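You operate a simulated robot arm through the tools that you are given. There is no shell and no other tool. Be economical: measure what you need, move in short steps, check, and stop when the job is done.

You run a simulated two-armed robot. Do the job below in one go: nothing can be reset, and whatever is moved stays where it is left.

TASK
Pack the lemon and strawberry jars in the crate, then fit the divider and cover the lemon jar.
Fine: the small jars from the bench; divider down in its slot; the paper cap from the bench over the lid; damage nothing. Set down upright: small lemon jar, what you pick out.

Only the result counts: the job must be done as asked and must still hold three seconds after the hand-in. Knocking over, shifting, dropping, spilling or breaking anything else fails it. Lids that push on must go on centred and level and be pressed home; caps that screw on are set level and turned clockwise until they are tight.

THE ROBOT
Two 7-joint arms with two-finger parallel grippers on one trunk, on a base that drives. Base frame: it is fixed to the floor where the robot stands at the start and does not move with it; the origin is under the middle of the robot, x ahead of it, y to its left, z up. Readings come in mm, degrees, newtons and seconds.
The left shoulder is at the start at [-82, 119, 851], the right one opposite. With the tool pointing down near the work surface each hand reaches from about 180 to 600 mm from the robot's upright axis, wherever it stands, measured 20 degrees to its own side. Places, roughly: blue paper cap [-1000, 1750, 1000]; crate [700, 300, 800]; pear jar [-1000, 1750, 1000]; red twine ring [-1000, 1750, 1000]; slot of the crate [700, 300, 800]. Payload 3.43 kg a hand.
Tool frame (each hand has its own): the origin (TCP) lies between the finger pads and is the grasp point; the fingertips stand 30 mm ahead of it; z points along the fingers, y is the line along which they close. Largest opening 94 mm; finger width 28, thickness 10; the body of the gripper, 50 by 96 mm, starts 55 mm behind the TCP.
Orientation is told as [roll, pitch, yaw] about the base's x, y, z axes, in that order, counted from this pose: with the fingers straight down and closing along the base's y, the tool's x points along the base's -x, its y along +y and its z along -z.

THE INTERFACE
- The arms move only by the tool play_rows. It takes "left_deltas", "right_deltas" or both (then of equal length, played together; a hand with none holds still); each is a list of rows, each a list of 6 numbers: the shift along the tool's x, y, z in mm, then the turn, a rotation vector about the tool's x, y, z in degrees. In form: [[dx, dy, dz, wx, wy, wz], ...]. A call has 1 to 10 rows; each row is the pose to reach, as a shift and turn from the pose commanded when the call began, along the tool's axes at that moment. "left_hand" and "right_hand" are, for a hand that has rows, the closure, from 0 (fully open) to 1 (shut), set as the call begins (left out, the last holds). A row lasts 0.2 s, in which the tool goes at most 50 mm and 8.6 degrees; a call with a longer step from one row to the next is refused whole, and so is a gripper value outside its range. Where a pose cannot be reached the arm comes as near as it can. A force on the tool above 40 N (or 10 N above the force at the start of the call, whichever is more), or a blocked arm, ends the call early, and 0.2 s more pass. Each finger travels about 153 mm/s and halts on what it meets, pressing with about 34 N; the grip force reading is that of the motor and also rises with nothing between the fingers. The clock runs only during rows and for 0.2 s after the last one: add rows that repeat a pose to give the fingers time. It gives the time, the measured TCP pose, the force on the tool (base axes), the opening and the grip force at its end, in the units of the frame above (readings bear some noise), with the torque about the TCP (base axes, N m) and any sound that the robot's microphone picked up.
- Cameras (640 x 400 px; columns grow to the right, rows downward): "scene" is now at [30, 6.3, 1551]; the picture's right is [0.08, -1.00, 0.00], its down [-0.80, -0.07, -0.59] and it looks along [0.59, 0.05, -0.81] (base axes); focal length 291 px, centre (320, 200). "left" rides on the left gripper at [76, -14, -102] in its tool frame; the picture's right is [0.18, 0.98, 0.00], its down [-0.75, 0.14, -0.64] and it looks along [-0.63, 0.12, 0.77] (tool axes); focal length 243 px, centre (320, 200). "right" rides on the right gripper at [76, 14, -102] in its tool frame; the picture's right is [-0.18, 0.98, 0.00], its down [-0.75, -0.14, -0.64] and it looks along [-0.63, -0.12, 0.77] (tool axes); focal length 243 px, centre (320, 200). There is no depth. A picture from a camera that has moved, and an enlarged one, comes with that camera's place and axes in the base frame and with its lens.
- snapshot(camera): a new picture of that camera. The clock stands still meanwhile.
- lift_body(by): slides the trunk up (or, below 0, down) by that many mm; the arms and the scene camera ride with it, the base frame stays. It gives what a move gives, with no picture.
- roll_base(legs): drives the robot by 1 to 6 legs, each [ahead, left, turn to the left] in mm, mm and degrees, along the robot's own axes; the way and the turn of a leg run together, so that a leg with both is an arc; at most 1500 mm and 180 degrees a leg. The arms and the cameras ride along, it lands a little off, and it stops where it bumps. It gives what a move gives.
- pan_tilt(pan, tilt): turns the head with the scene camera to pan (to the left, within 143 degrees either way) and tilt (down, from -29 to 69), counted from straight ahead of the robot. It gives what a move gives.
- enlarge(camera, box): a new picture of the part [left, top, right, bottom] of that camera's present view, enlarged. The clock stands still meanwhile.
- finish_job(): hands the job in; it is judged then, once.

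Go step by step. Nothing tells you exact positions but the pictures and the camera data: compare them with the known pose of the tool, close in by small moves and look again before you grip or let go. The budget is 120 turns and 100 pictures, counting those below and the enlarged ones. Unless the task says otherwise, let go and move clear before handing in, and close with one line.

The tools are called after "Call:" as name(argument=value, ...) on one line, values as JSON. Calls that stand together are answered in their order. play_rows: Moves the arms, as the interface text tells. Its arguments: {"type":"object","properties":{"left_deltas":{"type":"array","items":{"type":"array","items":{"type":"number"}}},"left_hand":{"type":"number"},"right_deltas":{"type":"array","items":{"type":"array","items":{"type":"number"}}},"right_hand":{"type":"number"}},"required":[]} The other tools are called the same way: lift_body (by) slides the trunk up or down; roll_base (legs) drives the base; pan_tilt (pan, tilt) turns the head that bears the scene camera; snapshot (camera) takes a picture; enlarge (camera, box) takes an enlarged picture of a part of a camera's view; finish_job () hands the job in.

At the start:

```text
clock: 0.0
left_ee_pos: [353.5, 244.6, 1104.4]
left_orientation: [0.0, 0.0, 0.0]
left_contact_force: [-0.8, 1.3, -0.4]
left_torque: [0.01, 0.0, 0.02]
left_grip_width: 93.9
left_grip_force: 0.1
right_ee_pos: [295.4, -34.5, 1083.6]
right_orientation: [-0.1, 0.1, 0.1]
right_contact_force: [0.9, 0.0, -0.1]
right_torque: [-0.03, 0.04, 0.02]
right_grip_width: 93.7
right_grip_force: 0.0
trunk travel left (down, up): [-275.0, 60.0]
robot x, y, heading: [-0.4, -2.5, -0.3]
head pan, tilt: [4.7, 53.8]
```

scene: 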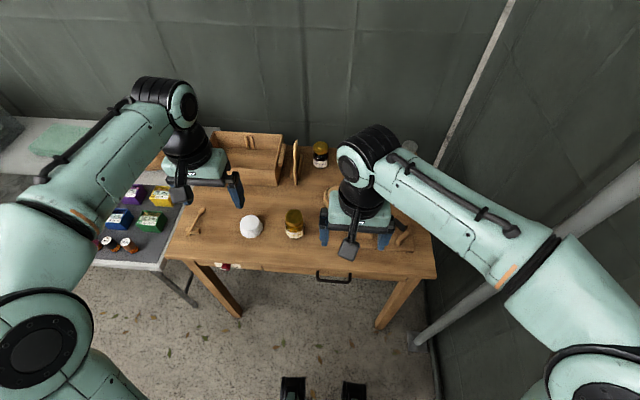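
right: 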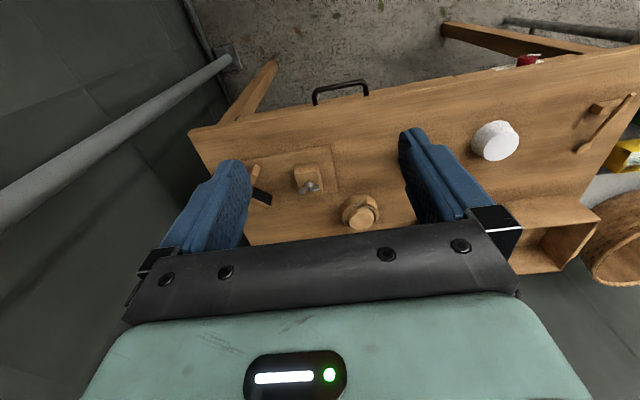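
left: 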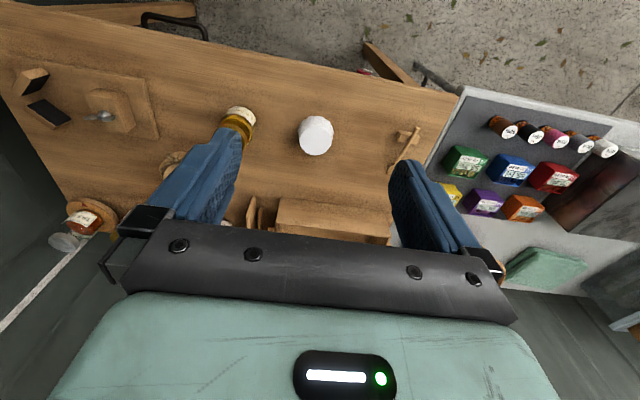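

I see a table ahead with a crate, a divider-like board, some jars, and a side table on the left; the jam jars and paper caps lie roughly at [-1000, 1750]. I first look closer here, then at the far bench.

Call:
enlarge(camera="scene", box=[160, 110, 440, 285])

Call:
pan_tilt(pan=120, tilt=20)

Call:
snapshot(camera="scene")

```text
2.29 times, centred on (300, 198) of scene
camera zoom: at [30.0, 6.3, 1551.0], right [0.08, -1.0, 0.0], down [-0.8, -0.07, -0.59], along [0.59, 0.05, -0.81], focal length 664 px, centre (366, 206)
```

zoom: 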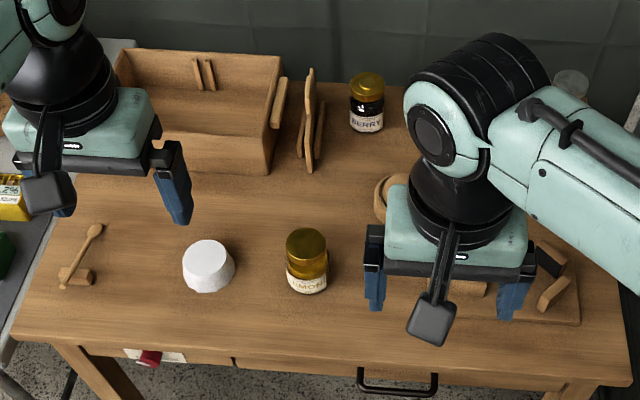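

```text
clock: 1.9
left_ee_pos: [353.6, 243.4, 1104.2]
left_orientation: [0.0, -0.1, 0.0]
left_contact_force: [-1.2, 0.1, 0.5]
left_torque: [0.0, -0.02, 0.01]
left_grip_width: 94.1
left_grip_force: 0.1
right_ee_pos: [295.6, -35.4, 1081.9]
right_orientation: [0.0, 0.0, 0.0]
right_contact_force: [-0.7, -0.6, -0.5]
right_torque: [0.01, 0.01, 0.03]
right_grip_width: 93.8
right_grip_force: 0.1
trunk travel left (down, up): [-275.0, 60.0]
robot x, y, heading: [3.5, -0.8, -0.0]
head pan, tilt: [120.0, 20.0]
```

```text
95 pictures are left
camera scene: at [-89.6, 81.1, 1601.6], right [0.87, 0.5, 0.0], down [0.17, -0.3, -0.94], along [-0.47, 0.81, -0.34], focal length 291 px, centre (320, 200)
```

scene: 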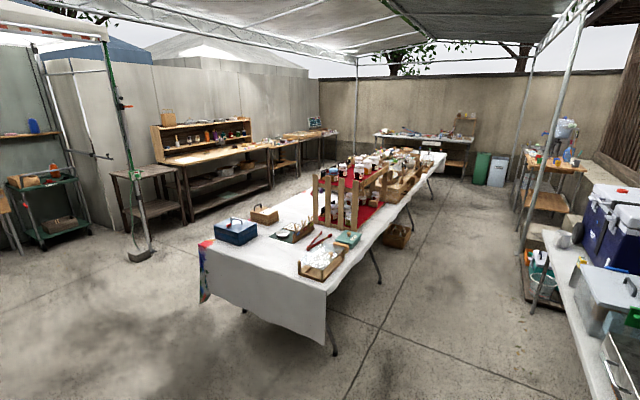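

The place at [-1000, 1750, 1000] falls on the long white stall with shelves of jars. I enlarge that.

Call:
enlarge(camera="scene", box=[290, 130, 450, 230])

Call:
enlarge(camera="scene", box=[200, 190, 360, 290])

Call:
enlarge(camera="scene", box=[120, 110, 280, 210])

```text
4.00 times, centred on (370, 180) of scene
camera zoom: at [-89.6, 81.1, 1601.6], right [0.87, 0.5, 0.0], down [0.17, -0.3, -0.94], along [-0.47, 0.81, -0.34], focal length 1162 px, centre (120, 280)
```

zoom: 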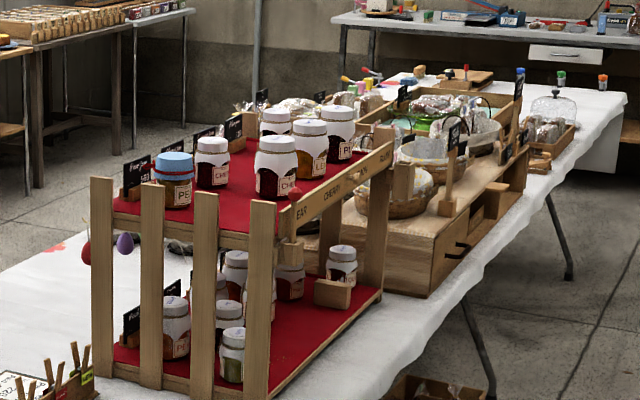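

```text
4.00 times, centred on (280, 240) of scene
camera zoom: at [-89.6, 81.1, 1601.6], right [0.87, 0.5, 0.0], down [0.17, -0.3, -0.94], along [-0.47, 0.81, -0.34], focal length 1162 px, centre (480, 40)
```

zoom: 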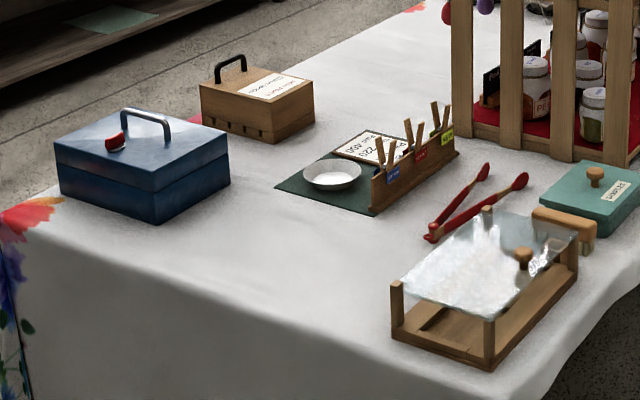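

```text
4.00 times, centred on (200, 160) of scene
camera zoom: at [-89.6, 81.1, 1601.6], right [0.87, 0.5, 0.0], down [0.17, -0.3, -0.94], along [-0.47, 0.81, -0.34], focal length 1162 px, centre (800, 360)
```

zoom: 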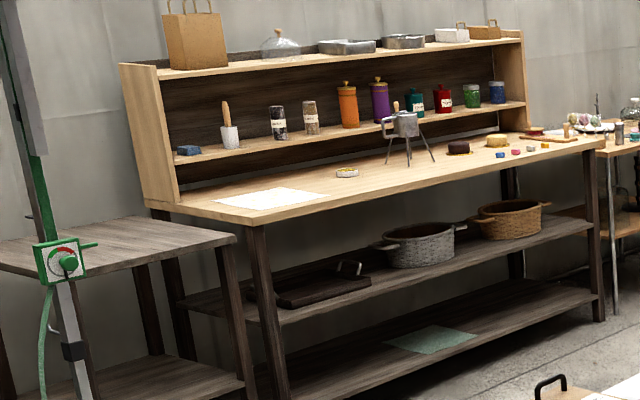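

The stall holds the priced display jars (pear with a blue cap); the bench is likely the table in front of me, with a lemon jar, a "…BERRY" jar and a white paper cap. I look at it more closely.

Call:
pan_tilt(pan=0, tilt=50)

Call:
enlarge(camera="left", box=[0, 20, 320, 270])

Call:
enlarge(camera="left", box=[40, 180, 160, 255])

Call:
enlarge(camera="right", box=[220, 60, 640, 280])

Call:
enlarge(camera="scene", box=[270, 80, 440, 186])

```text
clock: 3.9
left_ee_pos: [352.8, 244.7, 1104.2]
left_orientation: [0.0, 0.0, 0.0]
left_contact_force: [-0.6, 0.6, 0.2]
left_torque: [0.0, 0.03, -0.02]
left_grip_width: 94.1
left_grip_force: 0.1
right_ee_pos: [296.4, -34.3, 1083.6]
right_orientation: [0.1, 0.0, 0.0]
right_contact_force: [0.3, -0.6, -0.2]
right_torque: [-0.02, -0.03, -0.02]
right_grip_width: 94.1
right_grip_force: 0.1
trunk travel left (down, up): [-275.0, 60.0]
robot x, y, heading: [-2.4, -0.2, 0.2]
head pan, tilt: [0.0, 50.0]
```

```text
1.60 times, centred on (160, 145) of left
camera zoom: at [277.9, 230.4, 1207.5], right [-0.18, 0.98, 0.0], down [0.75, 0.14, 0.64], along [0.63, 0.12, -0.77], focal length 388 px, centre (576, 288)
```

zoom: 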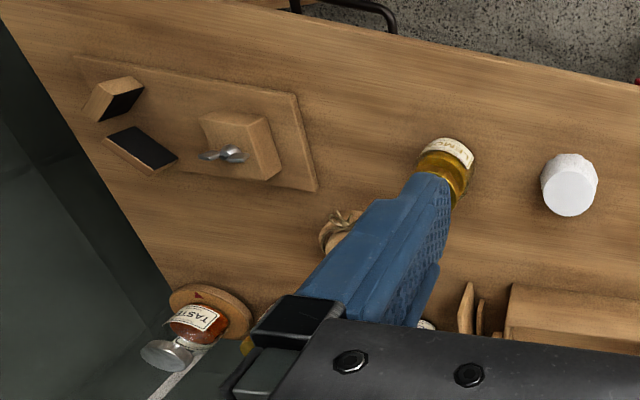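

```text
5.33 times, centred on (100, 218) of left
camera zoom: at [277.9, 230.4, 1207.5], right [-0.18, 0.98, 0.0], down [0.75, 0.14, 0.64], along [0.63, 0.12, -0.77], focal length 1294 px, centre (1493, 107)
```

zoom: 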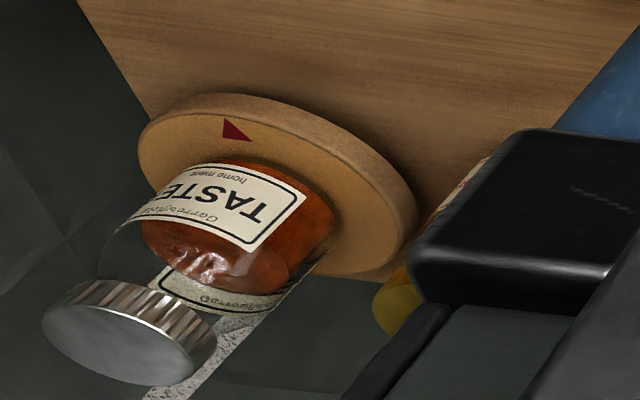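

```text
1.52 times, centred on (430, 170) of right
camera zoom: at [219.2, -20.7, 1185.0], right [0.18, 0.98, 0.0], down [0.75, -0.14, 0.64], along [0.63, -0.12, -0.77], focal length 370 px, centre (152, 246)
```

zoom: 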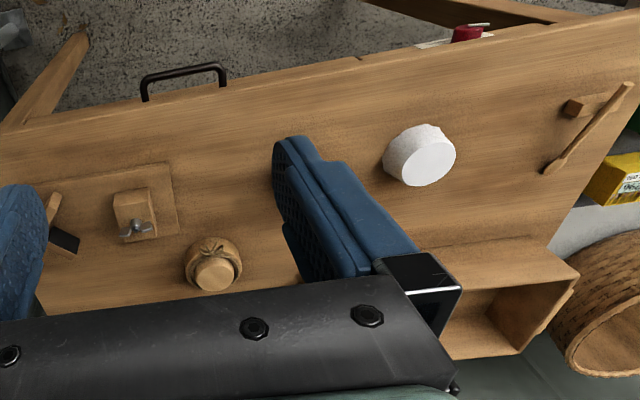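

```text
3.76 times, centred on (355, 133) of scene
camera zoom: at [33.9, 0.5, 1556.0], right [0.0, -1.0, 0.0], down [-0.77, 0.0, -0.64], along [0.64, 0.0, -0.77], focal length 1094 px, centre (188, 452)
```

zoom: 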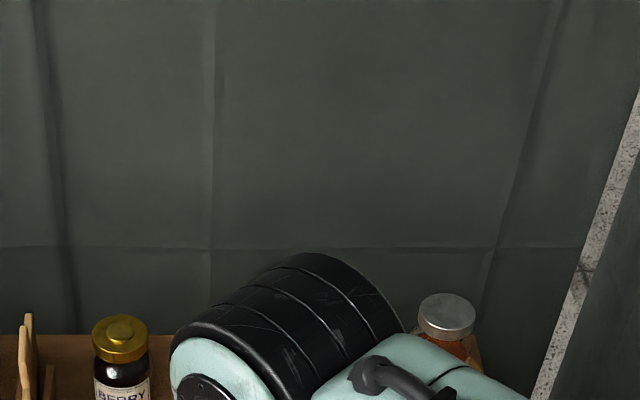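

The "…BERRY" jar stands at the back by the divider; the right arm hides part of the bench. I move the right hand aside and the left one back to see.

Call:
play_rows(right_deltas=[[30, -45, 0, 0, 0, 0], [40, -90, 0, 0, 0, 0], [40, -135, 0, 0, 0, 0], [40, -180, 0, 0, 0, 0], [40, -225, 0, 0, 0, 0], [40, -265, 0, 0, 0, 0]], left_deltas=[[30, 25, 0, 0, 0, 0], [60, 50, 0, 0, 0, 0], [60, 75, 0, 0, 0, 0], [60, 100, 0, 0, 0, 0], [60, 100, 0, 0, 0, 0], [60, 100, 0, 0, 0, 0]])

Call:
snapshot(camera="scene")

Call:
snapshot(camera="left")

```text
refused: row 1 steps farther than a row can; nothing moved
```

```text
87 pictures are left
camera scene: at [33.9, 0.5, 1556.0], right [0.0, -1.0, 0.0], down [-0.77, 0.0, -0.64], along [0.64, 0.0, -0.77], focal length 291 px, centre (320, 200)
```

scene: 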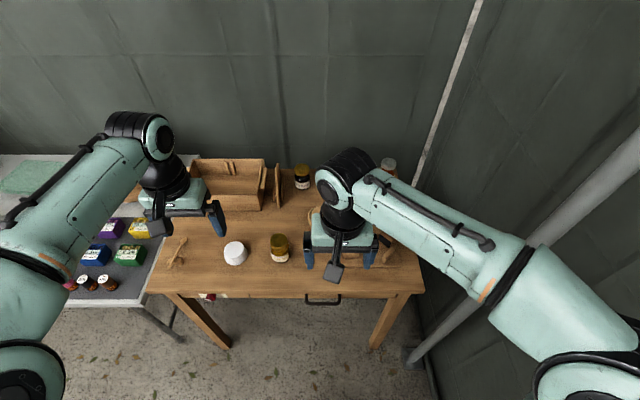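

```text
86 pictures are left
camera left: at [277.9, 230.4, 1207.5], right [-0.18, 0.98, 0.0], down [0.75, 0.14, 0.64], along [0.63, 0.12, -0.77], focal length 243 px, centre (320, 200)
```

left: 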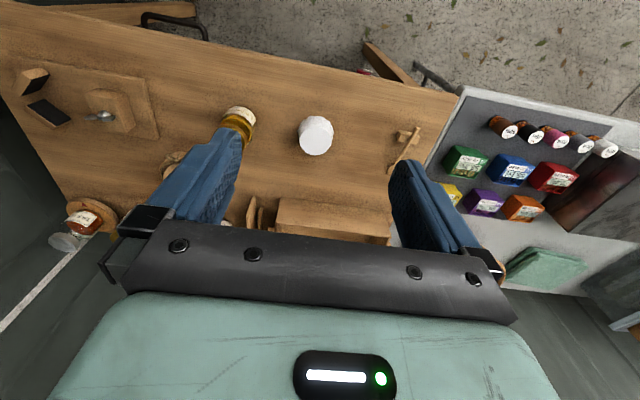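

The step was too long; I repeat with smaller steps.

Call:
play_rows(right_deltas=[[10, -45, 0, 0, 0, 0], [20, -90, 0, 0, 0, 0], [30, -135, 0, 0, 0, 0], [40, -180, 0, 0, 0, 0], [40, -225, 0, 0, 0, 0], [40, -265, 0, 0, 0, 0]], left_deltas=[[30, 25, 0, 0, 0, 0], [60, 50, 0, 0, 0, 0], [60, 75, 0, 0, 0, 0], [60, 100, 0, 0, 0, 0], [60, 100, 0, 0, 0, 0], [60, 100, 0, 0, 0, 0]])

Call:
enlarge(camera="scene", box=[130, 130, 450, 330])

Call:
snapshot(camera="right")

```text
clock: 5.3
left_ee_pos: [289.7, 345.9, 1106.0]
left_orientation: [0.0, 0.0, 0.1]
left_contact_force: [-0.8, 0.2, 2.0]
left_torque: [-0.01, 0.05, 0.05]
left_grip_width: 94.0
left_grip_force: 0.1
right_ee_pos: [256.7, -297.0, 1083.1]
right_orientation: [0.2, 0.0, 0.1]
right_contact_force: [0.1, 0.5, -0.5]
right_torque: [0.01, -0.01, -0.01]
right_grip_width: 94.0
right_grip_force: 0.0
trunk travel left (down, up): [-275.0, 60.0]
robot x, y, heading: [1.6, -0.5, 0.2]
head pan, tilt: [0.0, 50.0]
```

```text
2.00 times, centred on (290, 230) of scene
camera zoom: at [33.5, -0.1, 1556.0], right [0.0, -1.0, 0.0], down [-0.77, 0.0, -0.64], along [0.64, 0.0, -0.77], focal length 581 px, centre (380, 140)
```

zoom: 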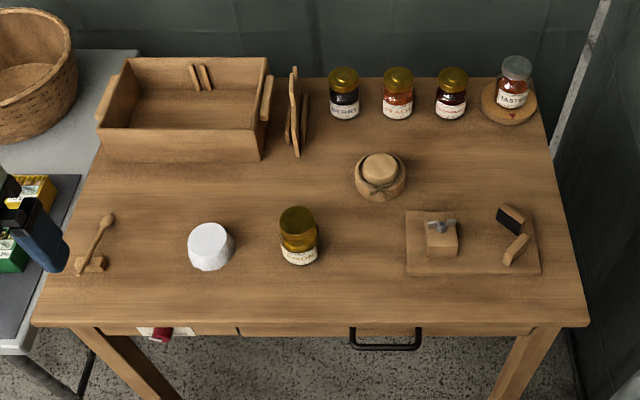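

```text
84 pictures are left
camera right: at [180.9, -283.5, 1185.1], right [0.18, 0.98, 0.0], down [0.75, -0.14, 0.64], along [0.63, -0.12, -0.77], focal length 243 px, centre (320, 200)
```

right: 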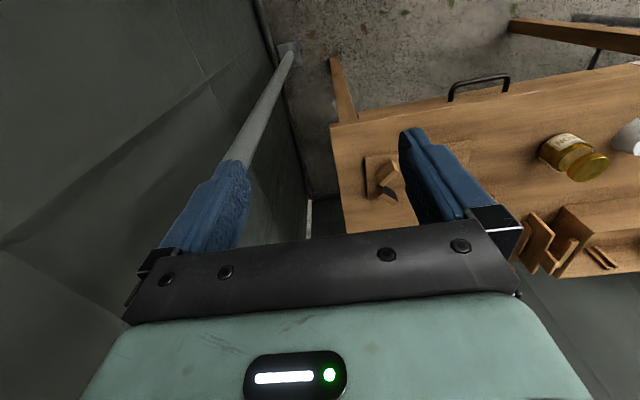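

Three more jars stand in the back row (…berry, peach, and one more), plus a wooden-looking capped thing and a white paper cap. I read the labels.

Call:
enlarge(camera="scene", box=[285, 155, 405, 230])

Call:
enlarge(camera="scene", box=[215, 220, 335, 295])

Call:
enlarge(camera="scene", box=[165, 145, 293, 225])

```text
5.33 times, centred on (345, 192) of scene
camera zoom: at [33.5, -0.1, 1556.0], right [0.0, -1.0, 0.0], down [-0.77, 0.0, -0.64], along [0.64, 0.0, -0.77], focal length 1550 px, centre (187, 240)
```

zoom: 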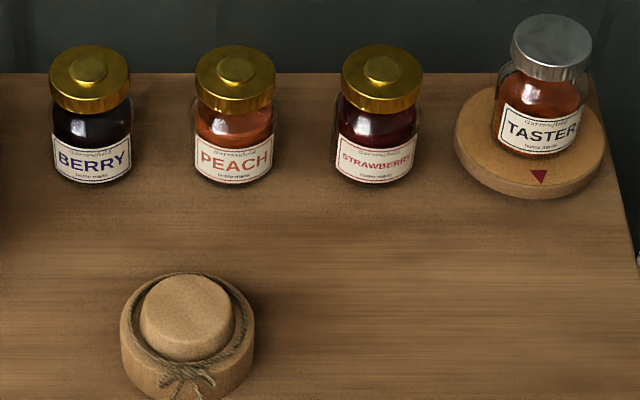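

```text
5.33 times, centred on (275, 258) of scene
camera zoom: at [33.5, -0.1, 1556.0], right [0.0, -1.0, 0.0], down [-0.77, 0.0, -0.64], along [0.64, 0.0, -0.77], focal length 1550 px, centre (560, -107)
```

zoom: 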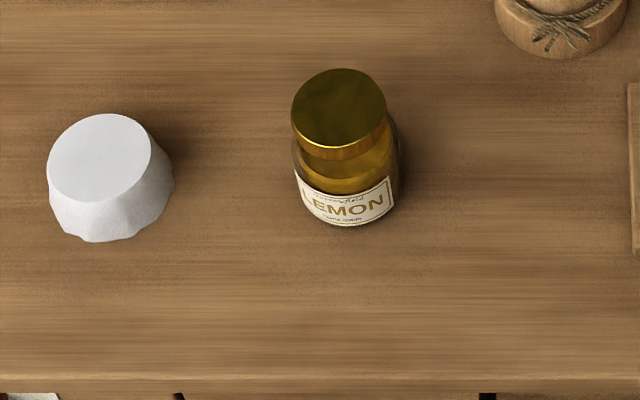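

```text
5.00 times, centred on (229, 185) of scene
camera zoom: at [33.5, -0.1, 1556.0], right [0.0, -1.0, 0.0], down [-0.77, 0.0, -0.64], along [0.64, 0.0, -0.77], focal length 1453 px, centre (775, 275)
```

zoom: 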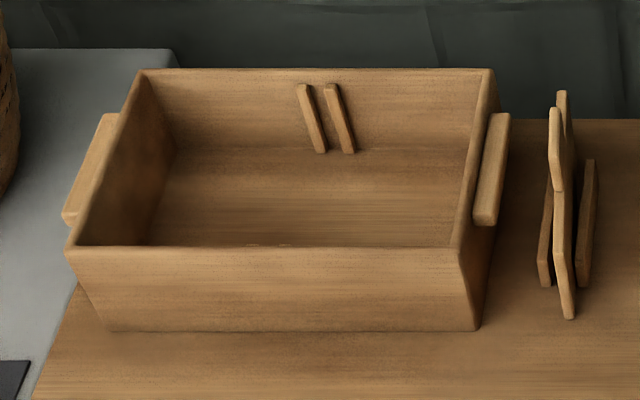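

The back row holds BERRY, PEACH, STRAWBERRY and an open-for-tasting jar; lemon and the white paper cap are at the front, and the divider sits in a stand right of the crate. I drive closer to bring things into reach.

Call:
roll_base(legs=[[180, 0, 0]])

Call:
pan_tilt(pan=0, tilt=60)

Call:
snapshot(camera="scene")

Call:
snapshot(camera="left")

Call:
snapshot(camera="right")

```text
clock: 6.9
left_ee_pos: [474.5, 346.6, 1104.3]
left_orientation: [0.0, 0.0, 0.1]
left_contact_force: [0.2, 1.4, -0.3]
left_torque: [-0.02, 0.07, 0.01]
left_grip_width: 94.1
left_grip_force: 0.0
right_ee_pos: [442.6, -295.7, 1082.7]
right_orientation: [0.0, 0.0, -0.1]
right_contact_force: [-0.4, -0.5, 0.1]
right_torque: [0.01, 0.02, 0.06]
right_grip_width: 93.9
right_grip_force: 0.0
trunk travel left (down, up): [-275.0, 60.0]
robot x, y, heading: [185.1, 0.7, -0.1]
head pan, tilt: [0.0, 50.0]
```

```text
clock: 7.6
left_ee_pos: [474.2, 346.4, 1105.1]
left_orientation: [0.0, 0.0, 0.0]
left_contact_force: [-0.2, -0.2, -1.0]
left_torque: [-0.01, -0.01, 0.01]
left_grip_width: 94.0
left_grip_force: 0.1
right_ee_pos: [441.5, -296.8, 1082.6]
right_orientation: [0.0, 0.1, 0.0]
right_contact_force: [1.1, 0.1, -0.1]
right_torque: [-0.02, -0.04, -0.01]
right_grip_width: 94.1
right_grip_force: 0.1
trunk travel left (down, up): [-275.0, 60.0]
robot x, y, heading: [181.4, 1.3, 0.0]
head pan, tilt: [0.0, 60.0]
```

```text
80 pictures are left
camera scene: at [207.3, 0.5, 1543.5], right [0.0, -1.0, 0.0], down [-0.87, 0.0, -0.5], along [0.5, 0.0, -0.87], focal length 291 px, centre (320, 200)
```

scene: 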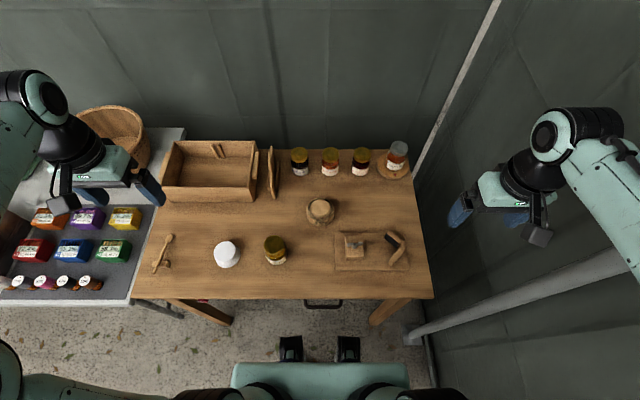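

```text
79 pictures are left
camera left: at [398.3, 332.1, 1208.4], right [-0.19, 0.98, 0.0], down [0.75, 0.14, 0.64], along [0.63, 0.12, -0.77], focal length 243 px, centre (320, 200)
```

left: 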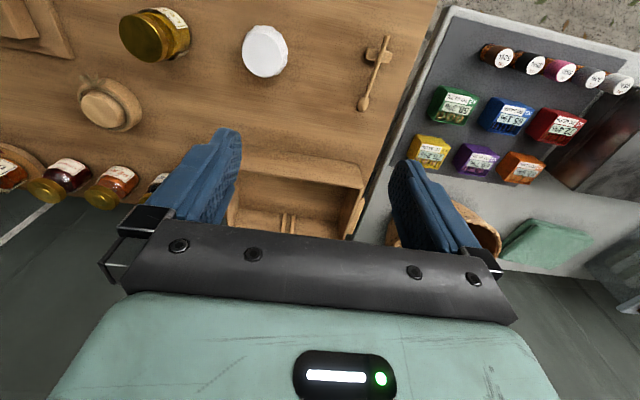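

```text
78 pictures are left
camera right: at [365.2, -282.5, 1185.2], right [0.18, 0.98, 0.0], down [0.75, -0.14, 0.64], along [0.63, -0.12, -0.77], focal length 243 px, centre (320, 200)
```

right: 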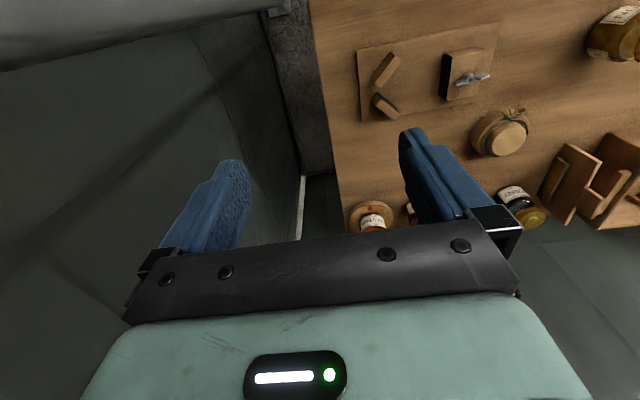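

Everything is in view; the crate has its slot rails midway on the far wall. I enlarge crate, divider and jars to measure.

Call:
enlarge(camera="scene", box=[150, 130, 290, 217])

Call:
enlarge(camera="scene", box=[200, 180, 360, 280])

Call:
enlarge(camera="scene", box=[260, 135, 420, 235])

Call:
enlarge(camera="left", box=[60, 0, 400, 240])

```text
4.57 times, centred on (220, 174) of scene
camera zoom: at [207.3, 0.5, 1543.5], right [0.0, -1.0, 0.0], down [-0.87, 0.0, -0.5], along [0.5, 0.0, -0.87], focal length 1328 px, centre (777, 321)
```

zoom: 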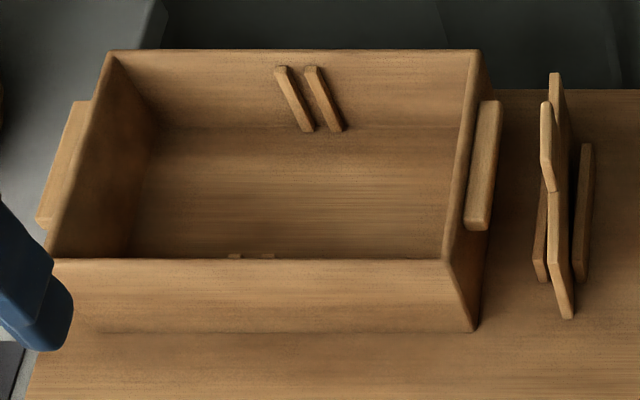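

```text
4.00 times, centred on (280, 230) of scene
camera zoom: at [207.3, 0.5, 1543.5], right [0.0, -1.0, 0.0], down [-0.87, 0.0, -0.5], along [0.5, 0.0, -0.87], focal length 1162 px, centre (480, 80)
```

zoom: 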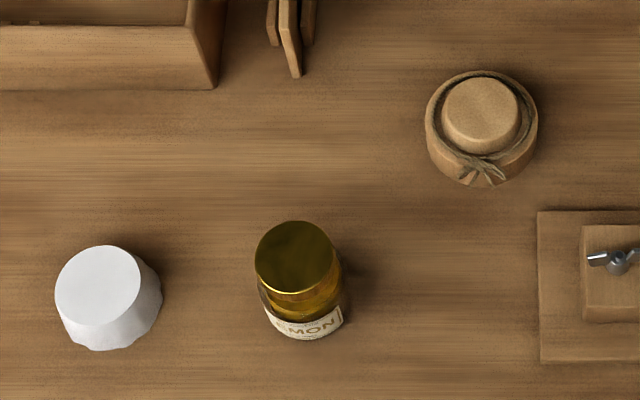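

```text
4.00 times, centred on (340, 185) of scene
camera zoom: at [207.3, 0.5, 1543.5], right [0.0, -1.0, 0.0], down [-0.87, 0.0, -0.5], along [0.5, 0.0, -0.87], focal length 1162 px, centre (240, 260)
```

zoom: 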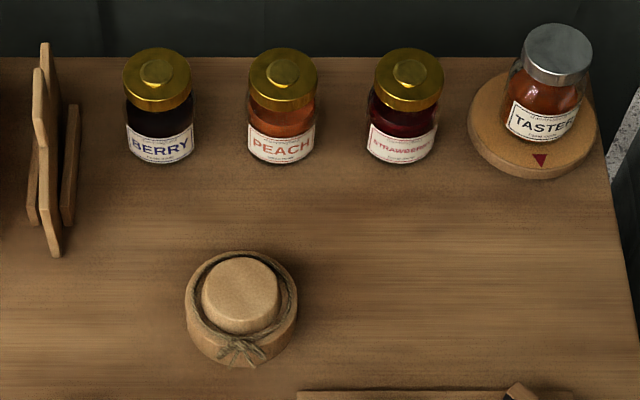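

```text
1.67 times, centred on (230, 120) of left
camera zoom: at [398.3, 332.1, 1208.4], right [-0.19, 0.98, 0.0], down [0.75, 0.14, 0.64], along [0.63, 0.12, -0.77], focal length 404 px, centre (470, 333)
```

zoom: 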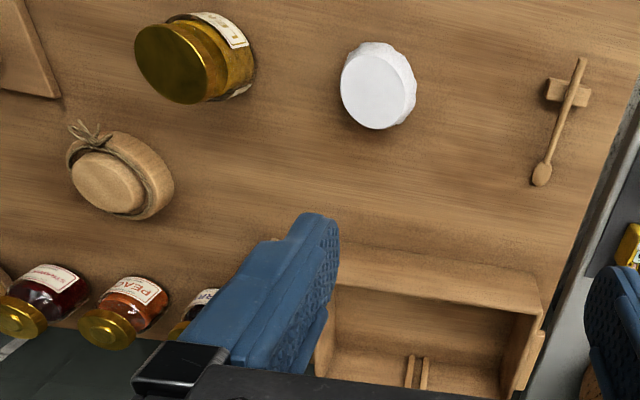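

Measured: table top z≈740, lemon lid at about (484, 119, 833), white cap top (483, 262, 782), strawberry about (787, -132), crate x 662–833, y 209–463, rim about 835, slot at y≈336. I drive a bit more ahead and to the right, then bring the hands over the two jars.

Call:
roll_base(legs=[[57, -20, 0]])

```text
clock: 8.6
left_ee_pos: [508.1, 338.6, 1103.7]
left_orientation: [-0.1, 0.1, 0.0]
left_contact_force: [0.0, 0.7, 0.1]
left_torque: [-0.04, 0.0, 0.02]
left_grip_width: 93.8
left_grip_force: 0.0
right_ee_pos: [475.0, -303.2, 1083.0]
right_orientation: [-0.1, 0.2, -0.1]
right_contact_force: [0.5, 0.2, 0.4]
right_torque: [0.02, 0.0, -0.02]
right_grip_width: 94.0
right_grip_force: 0.1
trunk travel left (down, up): [-275.0, 60.0]
robot x, y, heading: [215.2, -6.5, -0.0]
head pan, tilt: [0.0, 60.0]
stopped in leg 1: the robot was blocked; the commanded pose is now the measured one
```

The base bumped at x≈215; I look down to see what it met, and whether anything shifted.

Call:
roll_base(legs=[[-8, 0, 0]])

Call:
pan_tilt(pan=0, tilt=68)

Call:
snapshot(camera="scene")

```text
clock: 9.3
left_ee_pos: [498.1, 338.1, 1104.2]
left_orientation: [0.0, 0.0, -0.1]
left_contact_force: [0.9, 1.0, 0.2]
left_torque: [-0.01, 0.03, 0.03]
left_grip_width: 94.0
left_grip_force: 0.0
right_ee_pos: [465.0, -302.7, 1082.2]
right_orientation: [0.0, 0.1, -0.1]
right_contact_force: [0.2, 0.4, 0.5]
right_torque: [0.01, -0.01, 0.02]
right_grip_width: 94.0
right_grip_force: 0.0
trunk travel left (down, up): [-275.0, 60.0]
robot x, y, heading: [209.6, -6.8, 0.0]
head pan, tilt: [0.0, 60.0]
```

```text
clock: 10.0
left_ee_pos: [499.0, 338.8, 1104.1]
left_orientation: [0.0, 0.0, -0.1]
left_contact_force: [-0.9, -0.7, -0.7]
left_torque: [-0.02, 0.04, 0.01]
left_grip_width: 94.2
left_grip_force: 0.1
right_ee_pos: [464.8, -304.2, 1082.8]
right_orientation: [0.1, 0.0, 0.0]
right_contact_force: [0.1, -0.2, -0.5]
right_torque: [-0.04, 0.01, 0.03]
right_grip_width: 94.3
right_grip_force: 0.0
trunk travel left (down, up): [-275.0, 60.0]
robot x, y, heading: [209.5, -7.0, -0.2]
head pan, tilt: [0.0, 68.0]
```

```text
73 pictures are left
camera scene: at [221.0, -5.9, 1534.8], right [0.0, -1.0, 0.0], down [-0.93, 0.0, -0.38], along [0.38, 0.0, -0.93], focal length 291 px, centre (320, 200)
```

scene: 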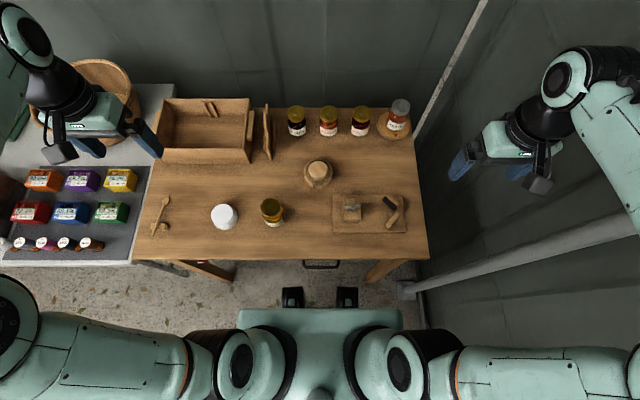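

Nothing has shifted. I bring the right hand above the strawberry jar and the left hand above the lemon jar.

Call:
play_rows(right_deltas=[[-31, 20, 17, 0, 0, 0], [-62, 39, 34, 0, 0, 0], [-93, 58, 51, 0, 0, 0], [-124, 77, 68, 0, 0, 0], [-155, 97, 86, 0, 0, 0], [-186, 116, 103, 0, 0, 0], [-217, 135, 120, 0, 0, 0], [-248, 155, 137, 0, 0, 0], [-275, 172, 153, 0, 0, 0], [-275, 172, 153, 0, 0, 0]], left_deltas=[[2, -30, 30, 0, 0, 0], [4, -60, 60, 0, 0, 0], [6, -90, 90, 0, 0, 0], [8, -120, 120, 0, 0, 0], [10, -150, 150, 0, 0, 0], [12, -180, 170, 0, 0, 0], [14, -210, 180, 0, 0, 0], [14, -219, 200, 0, 0, 0], [14, -219, 204, 0, 0, 0], [14, -219, 204, 0, 0, 0]])

Call:
snapshot(camera="right")

Call:
snapshot(camera="left")

```text
clock: 12.2
left_ee_pos: [484.4, 119.7, 900.4]
left_orientation: [0.1, 0.0, -0.1]
left_contact_force: [-0.6, -0.1, 0.0]
left_torque: [0.01, -0.01, 0.0]
left_grip_width: 93.8
left_grip_force: 0.0
right_ee_pos: [740.1, -130.6, 928.7]
right_orientation: [0.1, 0.1, -0.1]
right_contact_force: [0.0, -0.7, 0.1]
right_torque: [-0.01, -0.01, -0.02]
right_grip_width: 94.0
right_grip_force: 0.1
trunk travel left (down, up): [-275.0, 60.0]
robot x, y, heading: [206.0, -4.9, 0.0]
head pan, tilt: [0.0, 68.0]
```

```text
72 pictures are left
camera right: at [664.1, -117.9, 1030.6], right [0.18, 0.98, 0.0], down [0.75, -0.14, 0.64], along [0.63, -0.12, -0.77], focal length 243 px, centre (320, 200)
```

right: 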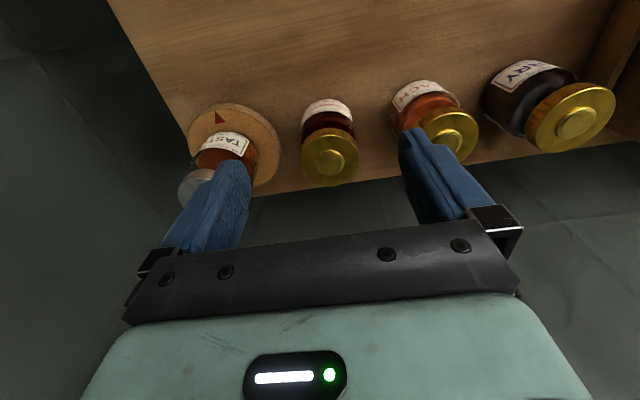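

```text
71 pictures are left
camera left: at [408.9, 106.0, 1004.2], right [-0.18, 0.98, 0.0], down [0.75, 0.14, 0.64], along [0.63, 0.12, -0.77], focal length 243 px, centre (320, 200)
```

left: 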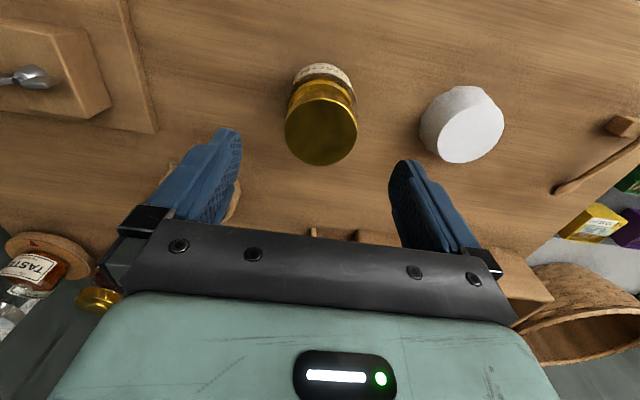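

Lemon is centred under the left hand (483, 121); the strawberry is at about (771, -130). I lower the left hand around the lemon and close in with the right hand.

Call:
play_rows(right_deltas=[[-10, 0, 12, 0, 0, 0], [-20, 0, 25, 0, 0, 0], [-31, 0, 38, 0, 0, 0], [-31, 0, 38, 0, 0, 0], [-31, 0, 38, 0, 0, 0]], left_deltas=[[1, 1, 25, 0, 0, 0], [1, 1, 50, 0, 0, 0], [1, 1, 75, 0, 0, 0], [1, 1, 101, 0, 0, 0], [1, 1, 101, 0, 0, 0]])

Call:
snapshot(camera="right")

Call:
snapshot(camera="left")

```text
clock: 13.4
left_ee_pos: [481.6, 120.1, 800.9]
left_orientation: [-0.1, 0.0, -0.1]
left_contact_force: [-0.2, 0.5, 1.5]
left_torque: [-0.04, -0.04, 0.01]
left_grip_width: 94.0
left_grip_force: 0.0
right_ee_pos: [760.8, -131.3, 897.8]
right_orientation: [0.0, 0.0, -0.1]
right_contact_force: [-0.4, -0.1, 0.3]
right_torque: [-0.02, 0.0, -0.02]
right_grip_width: 94.0
right_grip_force: 0.1
right hand out of reach, approached as far as the arm can: row 3, 4, 5
trunk travel left (down, up): [-275.0, 60.0]
robot x, y, heading: [210.6, -10.4, -0.1]
head pan, tilt: [0.0, 68.0]
```

```text
70 pictures are left
camera right: at [684.5, -116.1, 999.4], right [0.19, 0.98, 0.0], down [0.75, -0.14, 0.64], along [0.63, -0.12, -0.77], focal length 243 px, centre (320, 200)
```

right: 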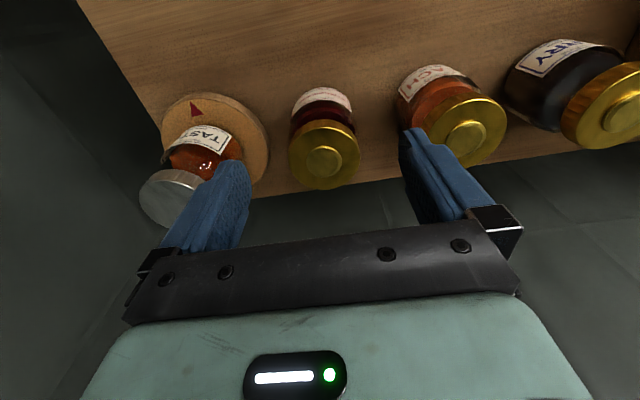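

```text
69 pictures are left
camera left: at [406.4, 106.5, 905.3], right [-0.18, 0.98, 0.0], down [0.75, 0.14, 0.64], along [0.63, 0.12, -0.77], focal length 243 px, centre (320, 200)
```

left: 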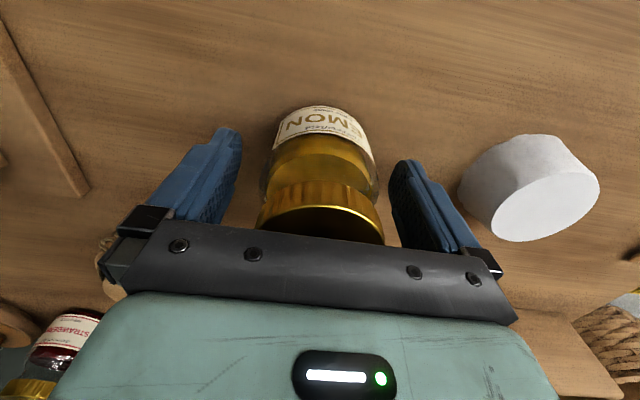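

The lemon is nicely between the left fingers; the right hand ran short of reach. I grip the lemon and then raise the trunk to gain reach for the right arm.

Call:
play_rows(left_deltas=[[0, 0, 2, 0, 0, 0], [0, 0, 2, 0, 0, 0], [0, 0, 2, 0, 0, 0], [0, 0, 2, 0, 0, 0]], left_hand=1)

Call:
lift_body(by=60)

```text
clock: 14.4
left_ee_pos: [483.0, 119.1, 800.0]
left_orientation: [-0.1, -0.1, -0.2]
left_contact_force: [-3.0, 2.3, 21.4]
left_torque: [0.11, 0.08, 0.12]
left_grip_width: 59.7
left_grip_force: 33.8
right_ee_pos: [760.8, -130.2, 898.0]
right_orientation: [0.0, 0.0, -0.1]
right_contact_force: [0.2, 0.5, 0.4]
right_torque: [0.0, -0.02, 0.0]
right_grip_width: 94.3
right_grip_force: 0.0
trunk travel left (down, up): [-275.0, 60.0]
robot x, y, heading: [206.4, -7.5, -0.0]
head pan, tilt: [0.0, 68.0]
```

```text
clock: 15.4
left_ee_pos: [482.1, 121.3, 857.0]
left_orientation: [0.0, 0.0, -0.1]
left_contact_force: [-0.5, 0.1, -2.9]
left_torque: [0.0, -0.02, 0.02]
left_grip_width: 59.5
left_grip_force: 34.1
right_ee_pos: [761.8, -130.3, 957.4]
right_orientation: [-0.1, 0.0, -0.2]
right_contact_force: [-0.2, 0.0, 0.2]
right_torque: [-0.01, 0.03, -0.02]
right_grip_width: 93.9
right_grip_force: 0.1
trunk travel left (down, up): [-335.0, 0.0]
robot x, y, heading: [207.5, -7.3, 0.2]
head pan, tilt: [0.0, 68.0]
```

Lemon is held. Now the right hand goes on toward the strawberry.

Call:
play_rows(right_deltas=[[-3, 0, 15, 0, 0, 0], [-5, 0, 30, 0, 0, 0], [-5, 0, 45, 0, 0, 0], [-5, 0, 45, 0, 0, 0]], left_deltas=[[0, 0, -10, 0, 0, 0], [0, 0, -25, 0, 0, 0], [0, 0, -40, 0, 0, 0], [0, 0, -40, 0, 0, 0]])

Call:
snapshot(camera="right")

```text
clock: 16.4
left_ee_pos: [483.4, 120.2, 898.6]
left_orientation: [-0.1, 0.0, -0.1]
left_contact_force: [0.3, -0.4, -3.2]
left_torque: [-0.02, 0.03, 0.01]
left_grip_width: 59.7
left_grip_force: 34.0
right_ee_pos: [765.7, -129.7, 910.7]
right_orientation: [0.0, 0.2, -0.2]
right_contact_force: [0.3, -0.1, 0.6]
right_torque: [0.0, 0.05, 0.02]
right_grip_width: 93.6
right_grip_force: 0.0
trunk travel left (down, up): [-335.0, 0.0]
robot x, y, heading: [210.7, -8.0, 0.1]
head pan, tilt: [0.0, 68.0]
```

```text
68 pictures are left
camera right: at [690.1, -115.6, 1013.5], right [0.19, 0.98, 0.0], down [0.75, -0.14, 0.64], along [0.63, -0.12, -0.77], focal length 243 px, centre (320, 200)
```

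right: 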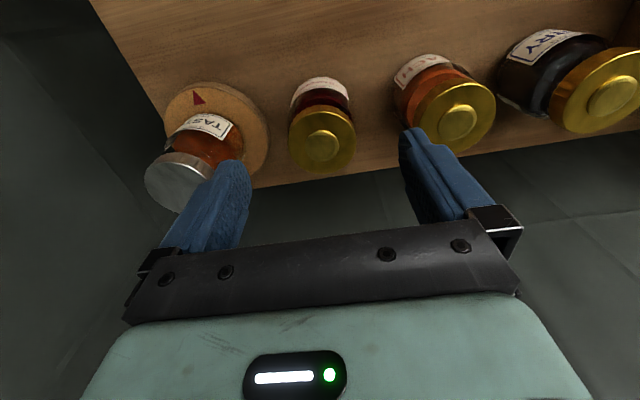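

Strawberry axis is at (775, -130). I centre on it, narrow the fingers somewhat and descend.

Call:
play_rows(right_deltas=[[-5, 0, 0, 0, 0, 0], [-10, 0, 10, 0, 0, 0], [-10, 0, 30, 0, 0, 0], [-10, 0, 50, 0, 0, 0], [-10, 0, 50, 0, 0, 0]], right_hand=0.15)

Call:
snapshot(camera="right")

```text
clock: 17.6
left_ee_pos: [483.1, 121.5, 897.6]
left_orientation: [-0.2, 0.1, -0.1]
left_contact_force: [-0.4, -0.6, -3.2]
left_torque: [0.02, 0.03, 0.0]
left_grip_width: 59.7
left_grip_force: 33.9
right_ee_pos: [776.7, -128.9, 861.9]
right_orientation: [0.0, -0.1, -0.1]
right_contact_force: [-0.3, 1.0, -0.5]
right_torque: [0.01, 0.01, -0.02]
right_grip_width: 79.9
right_grip_force: 0.0
trunk travel left (down, up): [-335.0, 0.0]
robot x, y, heading: [204.8, -8.0, 0.0]
head pan, tilt: [0.0, 68.0]
```

```text
67 pictures are left
camera right: at [700.9, -115.4, 964.4], right [0.19, 0.98, 0.0], down [0.75, -0.14, 0.64], along [0.63, -0.12, -0.77], focal length 243 px, centre (320, 200)
```

right: 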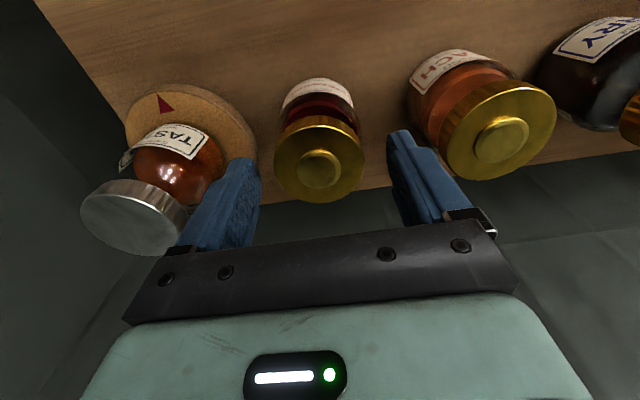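

Centred; descending the rest and gripping.

Call:
play_rows(right_deltas=[[2, 0, 20, 0, 0, 0], [2, 0, 40, 0, 0, 0], [2, 0, 60, 0, 0, 0], [2, 0, 61, 0, 0, 0]])

Call:
snapshot(camera="right")

```text
clock: 18.6
left_ee_pos: [484.2, 120.5, 897.7]
left_orientation: [-0.2, 0.0, -0.1]
left_contact_force: [0.2, -0.4, -2.9]
left_torque: [-0.02, -0.01, 0.0]
left_grip_width: 59.7
left_grip_force: 33.9
right_ee_pos: [773.9, -131.8, 801.5]
right_orientation: [0.0, 0.0, -0.1]
right_contact_force: [0.6, 0.5, 0.0]
right_torque: [0.0, -0.01, -0.01]
right_grip_width: 80.0
right_grip_force: 0.0
trunk travel left (down, up): [-335.0, 0.0]
robot x, y, heading: [209.4, -7.5, 0.1]
head pan, tilt: [0.0, 68.0]
```

```text
66 pictures are left
camera right: at [698.6, -117.0, 903.3], right [0.19, 0.98, 0.0], down [0.75, -0.14, 0.64], along [0.63, -0.12, -0.77], focal length 243 px, centre (320, 200)
```

right: 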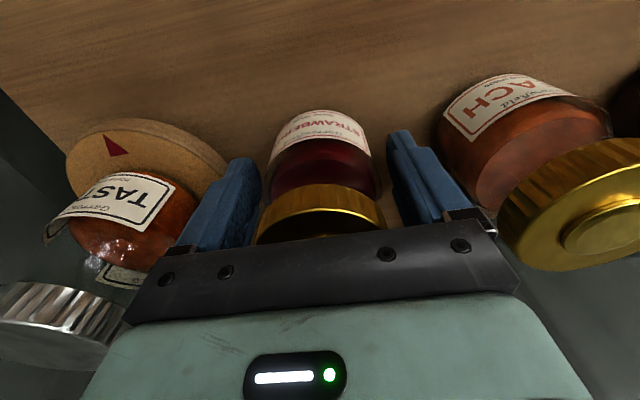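

Strawberry sits between the fingers; I grip and lift it.

Call:
play_rows(right_deltas=[[0, 0, 0, 0, 0, 0], [0, 0, 0, 0, 0, 0], [0, 0, 0, 0, 0, 0], [0, 0, -15, 0, 0, 0], [0, 0, -45, 0, 0, 0], [0, 0, -80, 0, 0, 0], [0, 0, -120, 0, 0, 0], [20, 0, -140, 0, 0, 0], [30, 0, -140, 0, 0, 0]], right_hand=1)

Call:
snapshot(camera="right")

```text
clock: 20.6
left_ee_pos: [482.0, 121.5, 897.2]
left_orientation: [-0.1, -0.1, -0.1]
left_contact_force: [0.2, -0.2, -3.1]
left_torque: [-0.04, 0.0, -0.01]
left_grip_width: 59.7
left_grip_force: 33.8
right_ee_pos: [743.6, -130.3, 940.1]
right_orientation: [0.0, 0.1, 0.0]
right_contact_force: [-0.7, -0.4, -3.3]
right_torque: [-0.01, 0.03, -0.01]
right_grip_width: 60.2
right_grip_force: 34.1
trunk travel left (down, up): [-335.0, 0.0]
robot x, y, heading: [205.1, -6.0, 0.1]
head pan, tilt: [0.0, 68.0]
```

```text
65 pictures are left
camera right: at [667.8, -116.4, 1042.2], right [0.18, 0.98, 0.0], down [0.75, -0.14, 0.64], along [0.63, -0.12, -0.77], focal length 243 px, centre (320, 200)
```

right: 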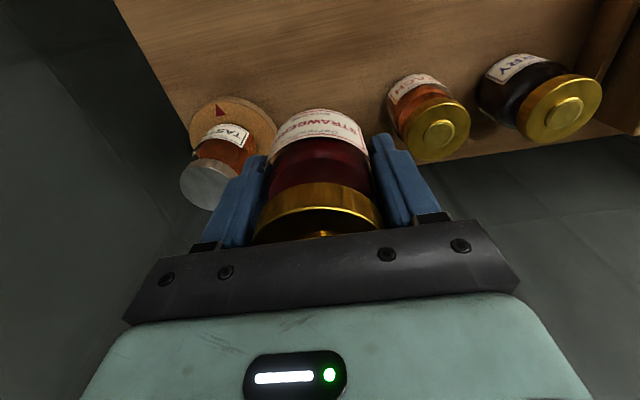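

Both jars are held. I raise them clear, then drive back slightly and to the left.

Call:
play_rows(right_deltas=[[20, 0, -20, 0, 0, 0], [40, 0, -40, 0, 0, 0], [60, 0, -60, 0, 0, 0], [80, 0, -60, 0, 0, 0], [80, 0, -60, 0, 0, 0]], left_deltas=[[0, 0, -30, 0, 0, 0], [0, 0, -60, 0, 0, 0], [0, 0, -90, 0, 0, 0], [0, 0, -100, 0, 0, 0], [0, 0, -100, 0, 0, 0]])

Call:
roll_base(legs=[[-8, 0, 0], [0, 220, 0]])

Call:
pan_tilt(pan=0, tilt=58)

Call:
snapshot(camera="scene")

```text
clock: 21.8
left_ee_pos: [483.8, 120.5, 998.7]
left_orientation: [0.0, -0.1, -0.2]
left_contact_force: [1.0, -0.8, -2.7]
left_torque: [-0.03, 0.0, 0.01]
left_grip_width: 59.8
left_grip_force: 33.7
right_ee_pos: [664.1, -129.6, 1000.7]
right_orientation: [0.0, 0.0, -0.1]
right_contact_force: [-1.0, 1.1, -2.1]
right_torque: [0.01, -0.04, 0.0]
right_grip_width: 60.0
right_grip_force: 34.1
trunk travel left (down, up): [-335.0, 0.0]
robot x, y, heading: [208.3, -7.5, 0.1]
head pan, tilt: [0.0, 68.0]
```

```text
clock: 24.6
left_ee_pos: [475.7, 337.8, 999.6]
left_orientation: [0.0, 0.0, 0.1]
left_contact_force: [-0.2, 0.1, -3.3]
left_torque: [0.02, 0.02, -0.03]
left_grip_width: 59.8
left_grip_force: 34.5
right_ee_pos: [655.9, 88.7, 1001.7]
right_orientation: [0.0, 0.1, 0.2]
right_contact_force: [-0.5, 0.3, -3.3]
right_torque: [-0.02, 0.01, 0.04]
right_grip_width: 60.2
right_grip_force: 33.7
trunk travel left (down, up): [-335.0, 0.0]
robot x, y, heading: [199.8, 209.4, 0.3]
head pan, tilt: [0.0, 68.0]
```

```text
clock: 25.4
left_ee_pos: [475.0, 336.8, 998.7]
left_orientation: [0.0, -0.1, 0.2]
left_contact_force: [-0.9, 0.1, -2.0]
left_torque: [0.0, 0.01, 0.03]
left_grip_width: 59.7
left_grip_force: 34.0
right_ee_pos: [657.5, 88.5, 999.9]
right_orientation: [0.0, 0.2, 0.2]
right_contact_force: [-0.6, -0.5, -3.5]
right_torque: [0.02, 0.03, 0.01]
right_grip_width: 59.9
right_grip_force: 33.8
trunk travel left (down, up): [-335.0, 0.0]
robot x, y, heading: [201.3, 212.3, 0.3]
head pan, tilt: [0.0, 58.0]
```

```text
64 pictures are left
camera scene: at [224.3, 210.8, 1609.0], right [0.0, -1.0, 0.0], down [-0.85, 0.0, -0.53], along [0.53, 0.0, -0.85], focal length 291 px, centre (320, 200)
```

scene: 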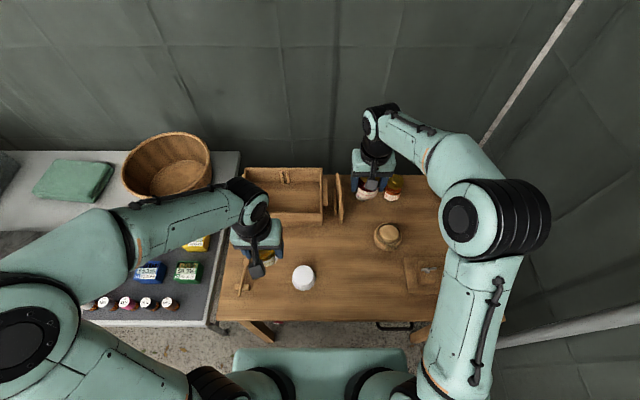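

I measure the crate anew from here with scene and left views.

Call:
enlarge(camera="scene", box=[235, 155, 355, 230])

Call:
snapshot(camera="left")

Call:
snapshot(camera="right")

```text
5.33 times, centred on (295, 192) of scene
camera zoom: at [224.3, 210.8, 1609.0], right [0.0, -1.0, 0.0], down [-0.85, 0.0, -0.53], along [0.53, 0.0, -0.85], focal length 1550 px, centre (453, 240)
```

zoom: 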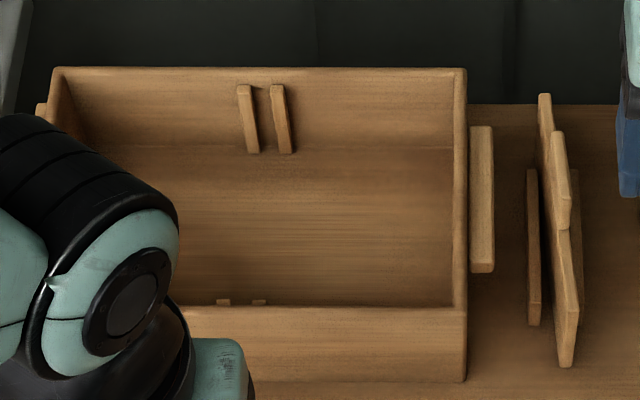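

```text
62 pictures are left
camera left: at [398.9, 323.9, 1102.4], right [-0.19, 0.98, 0.0], down [0.75, 0.14, 0.64], along [0.63, 0.12, -0.77], focal length 243 px, centre (320, 200)
```

left: 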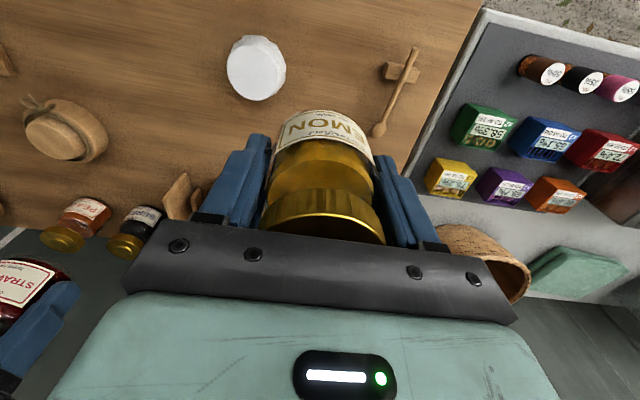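

```text
61 pictures are left
camera right: at [581.0, 102.3, 1103.0], right [0.18, 0.98, 0.0], down [0.75, -0.14, 0.64], along [0.63, -0.12, -0.77], focal length 243 px, centre (320, 200)
```

right: 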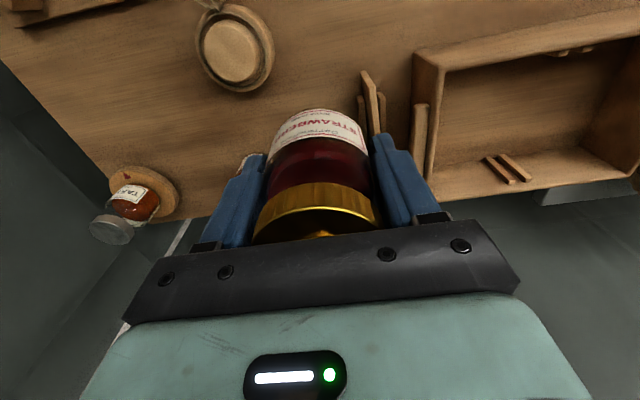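

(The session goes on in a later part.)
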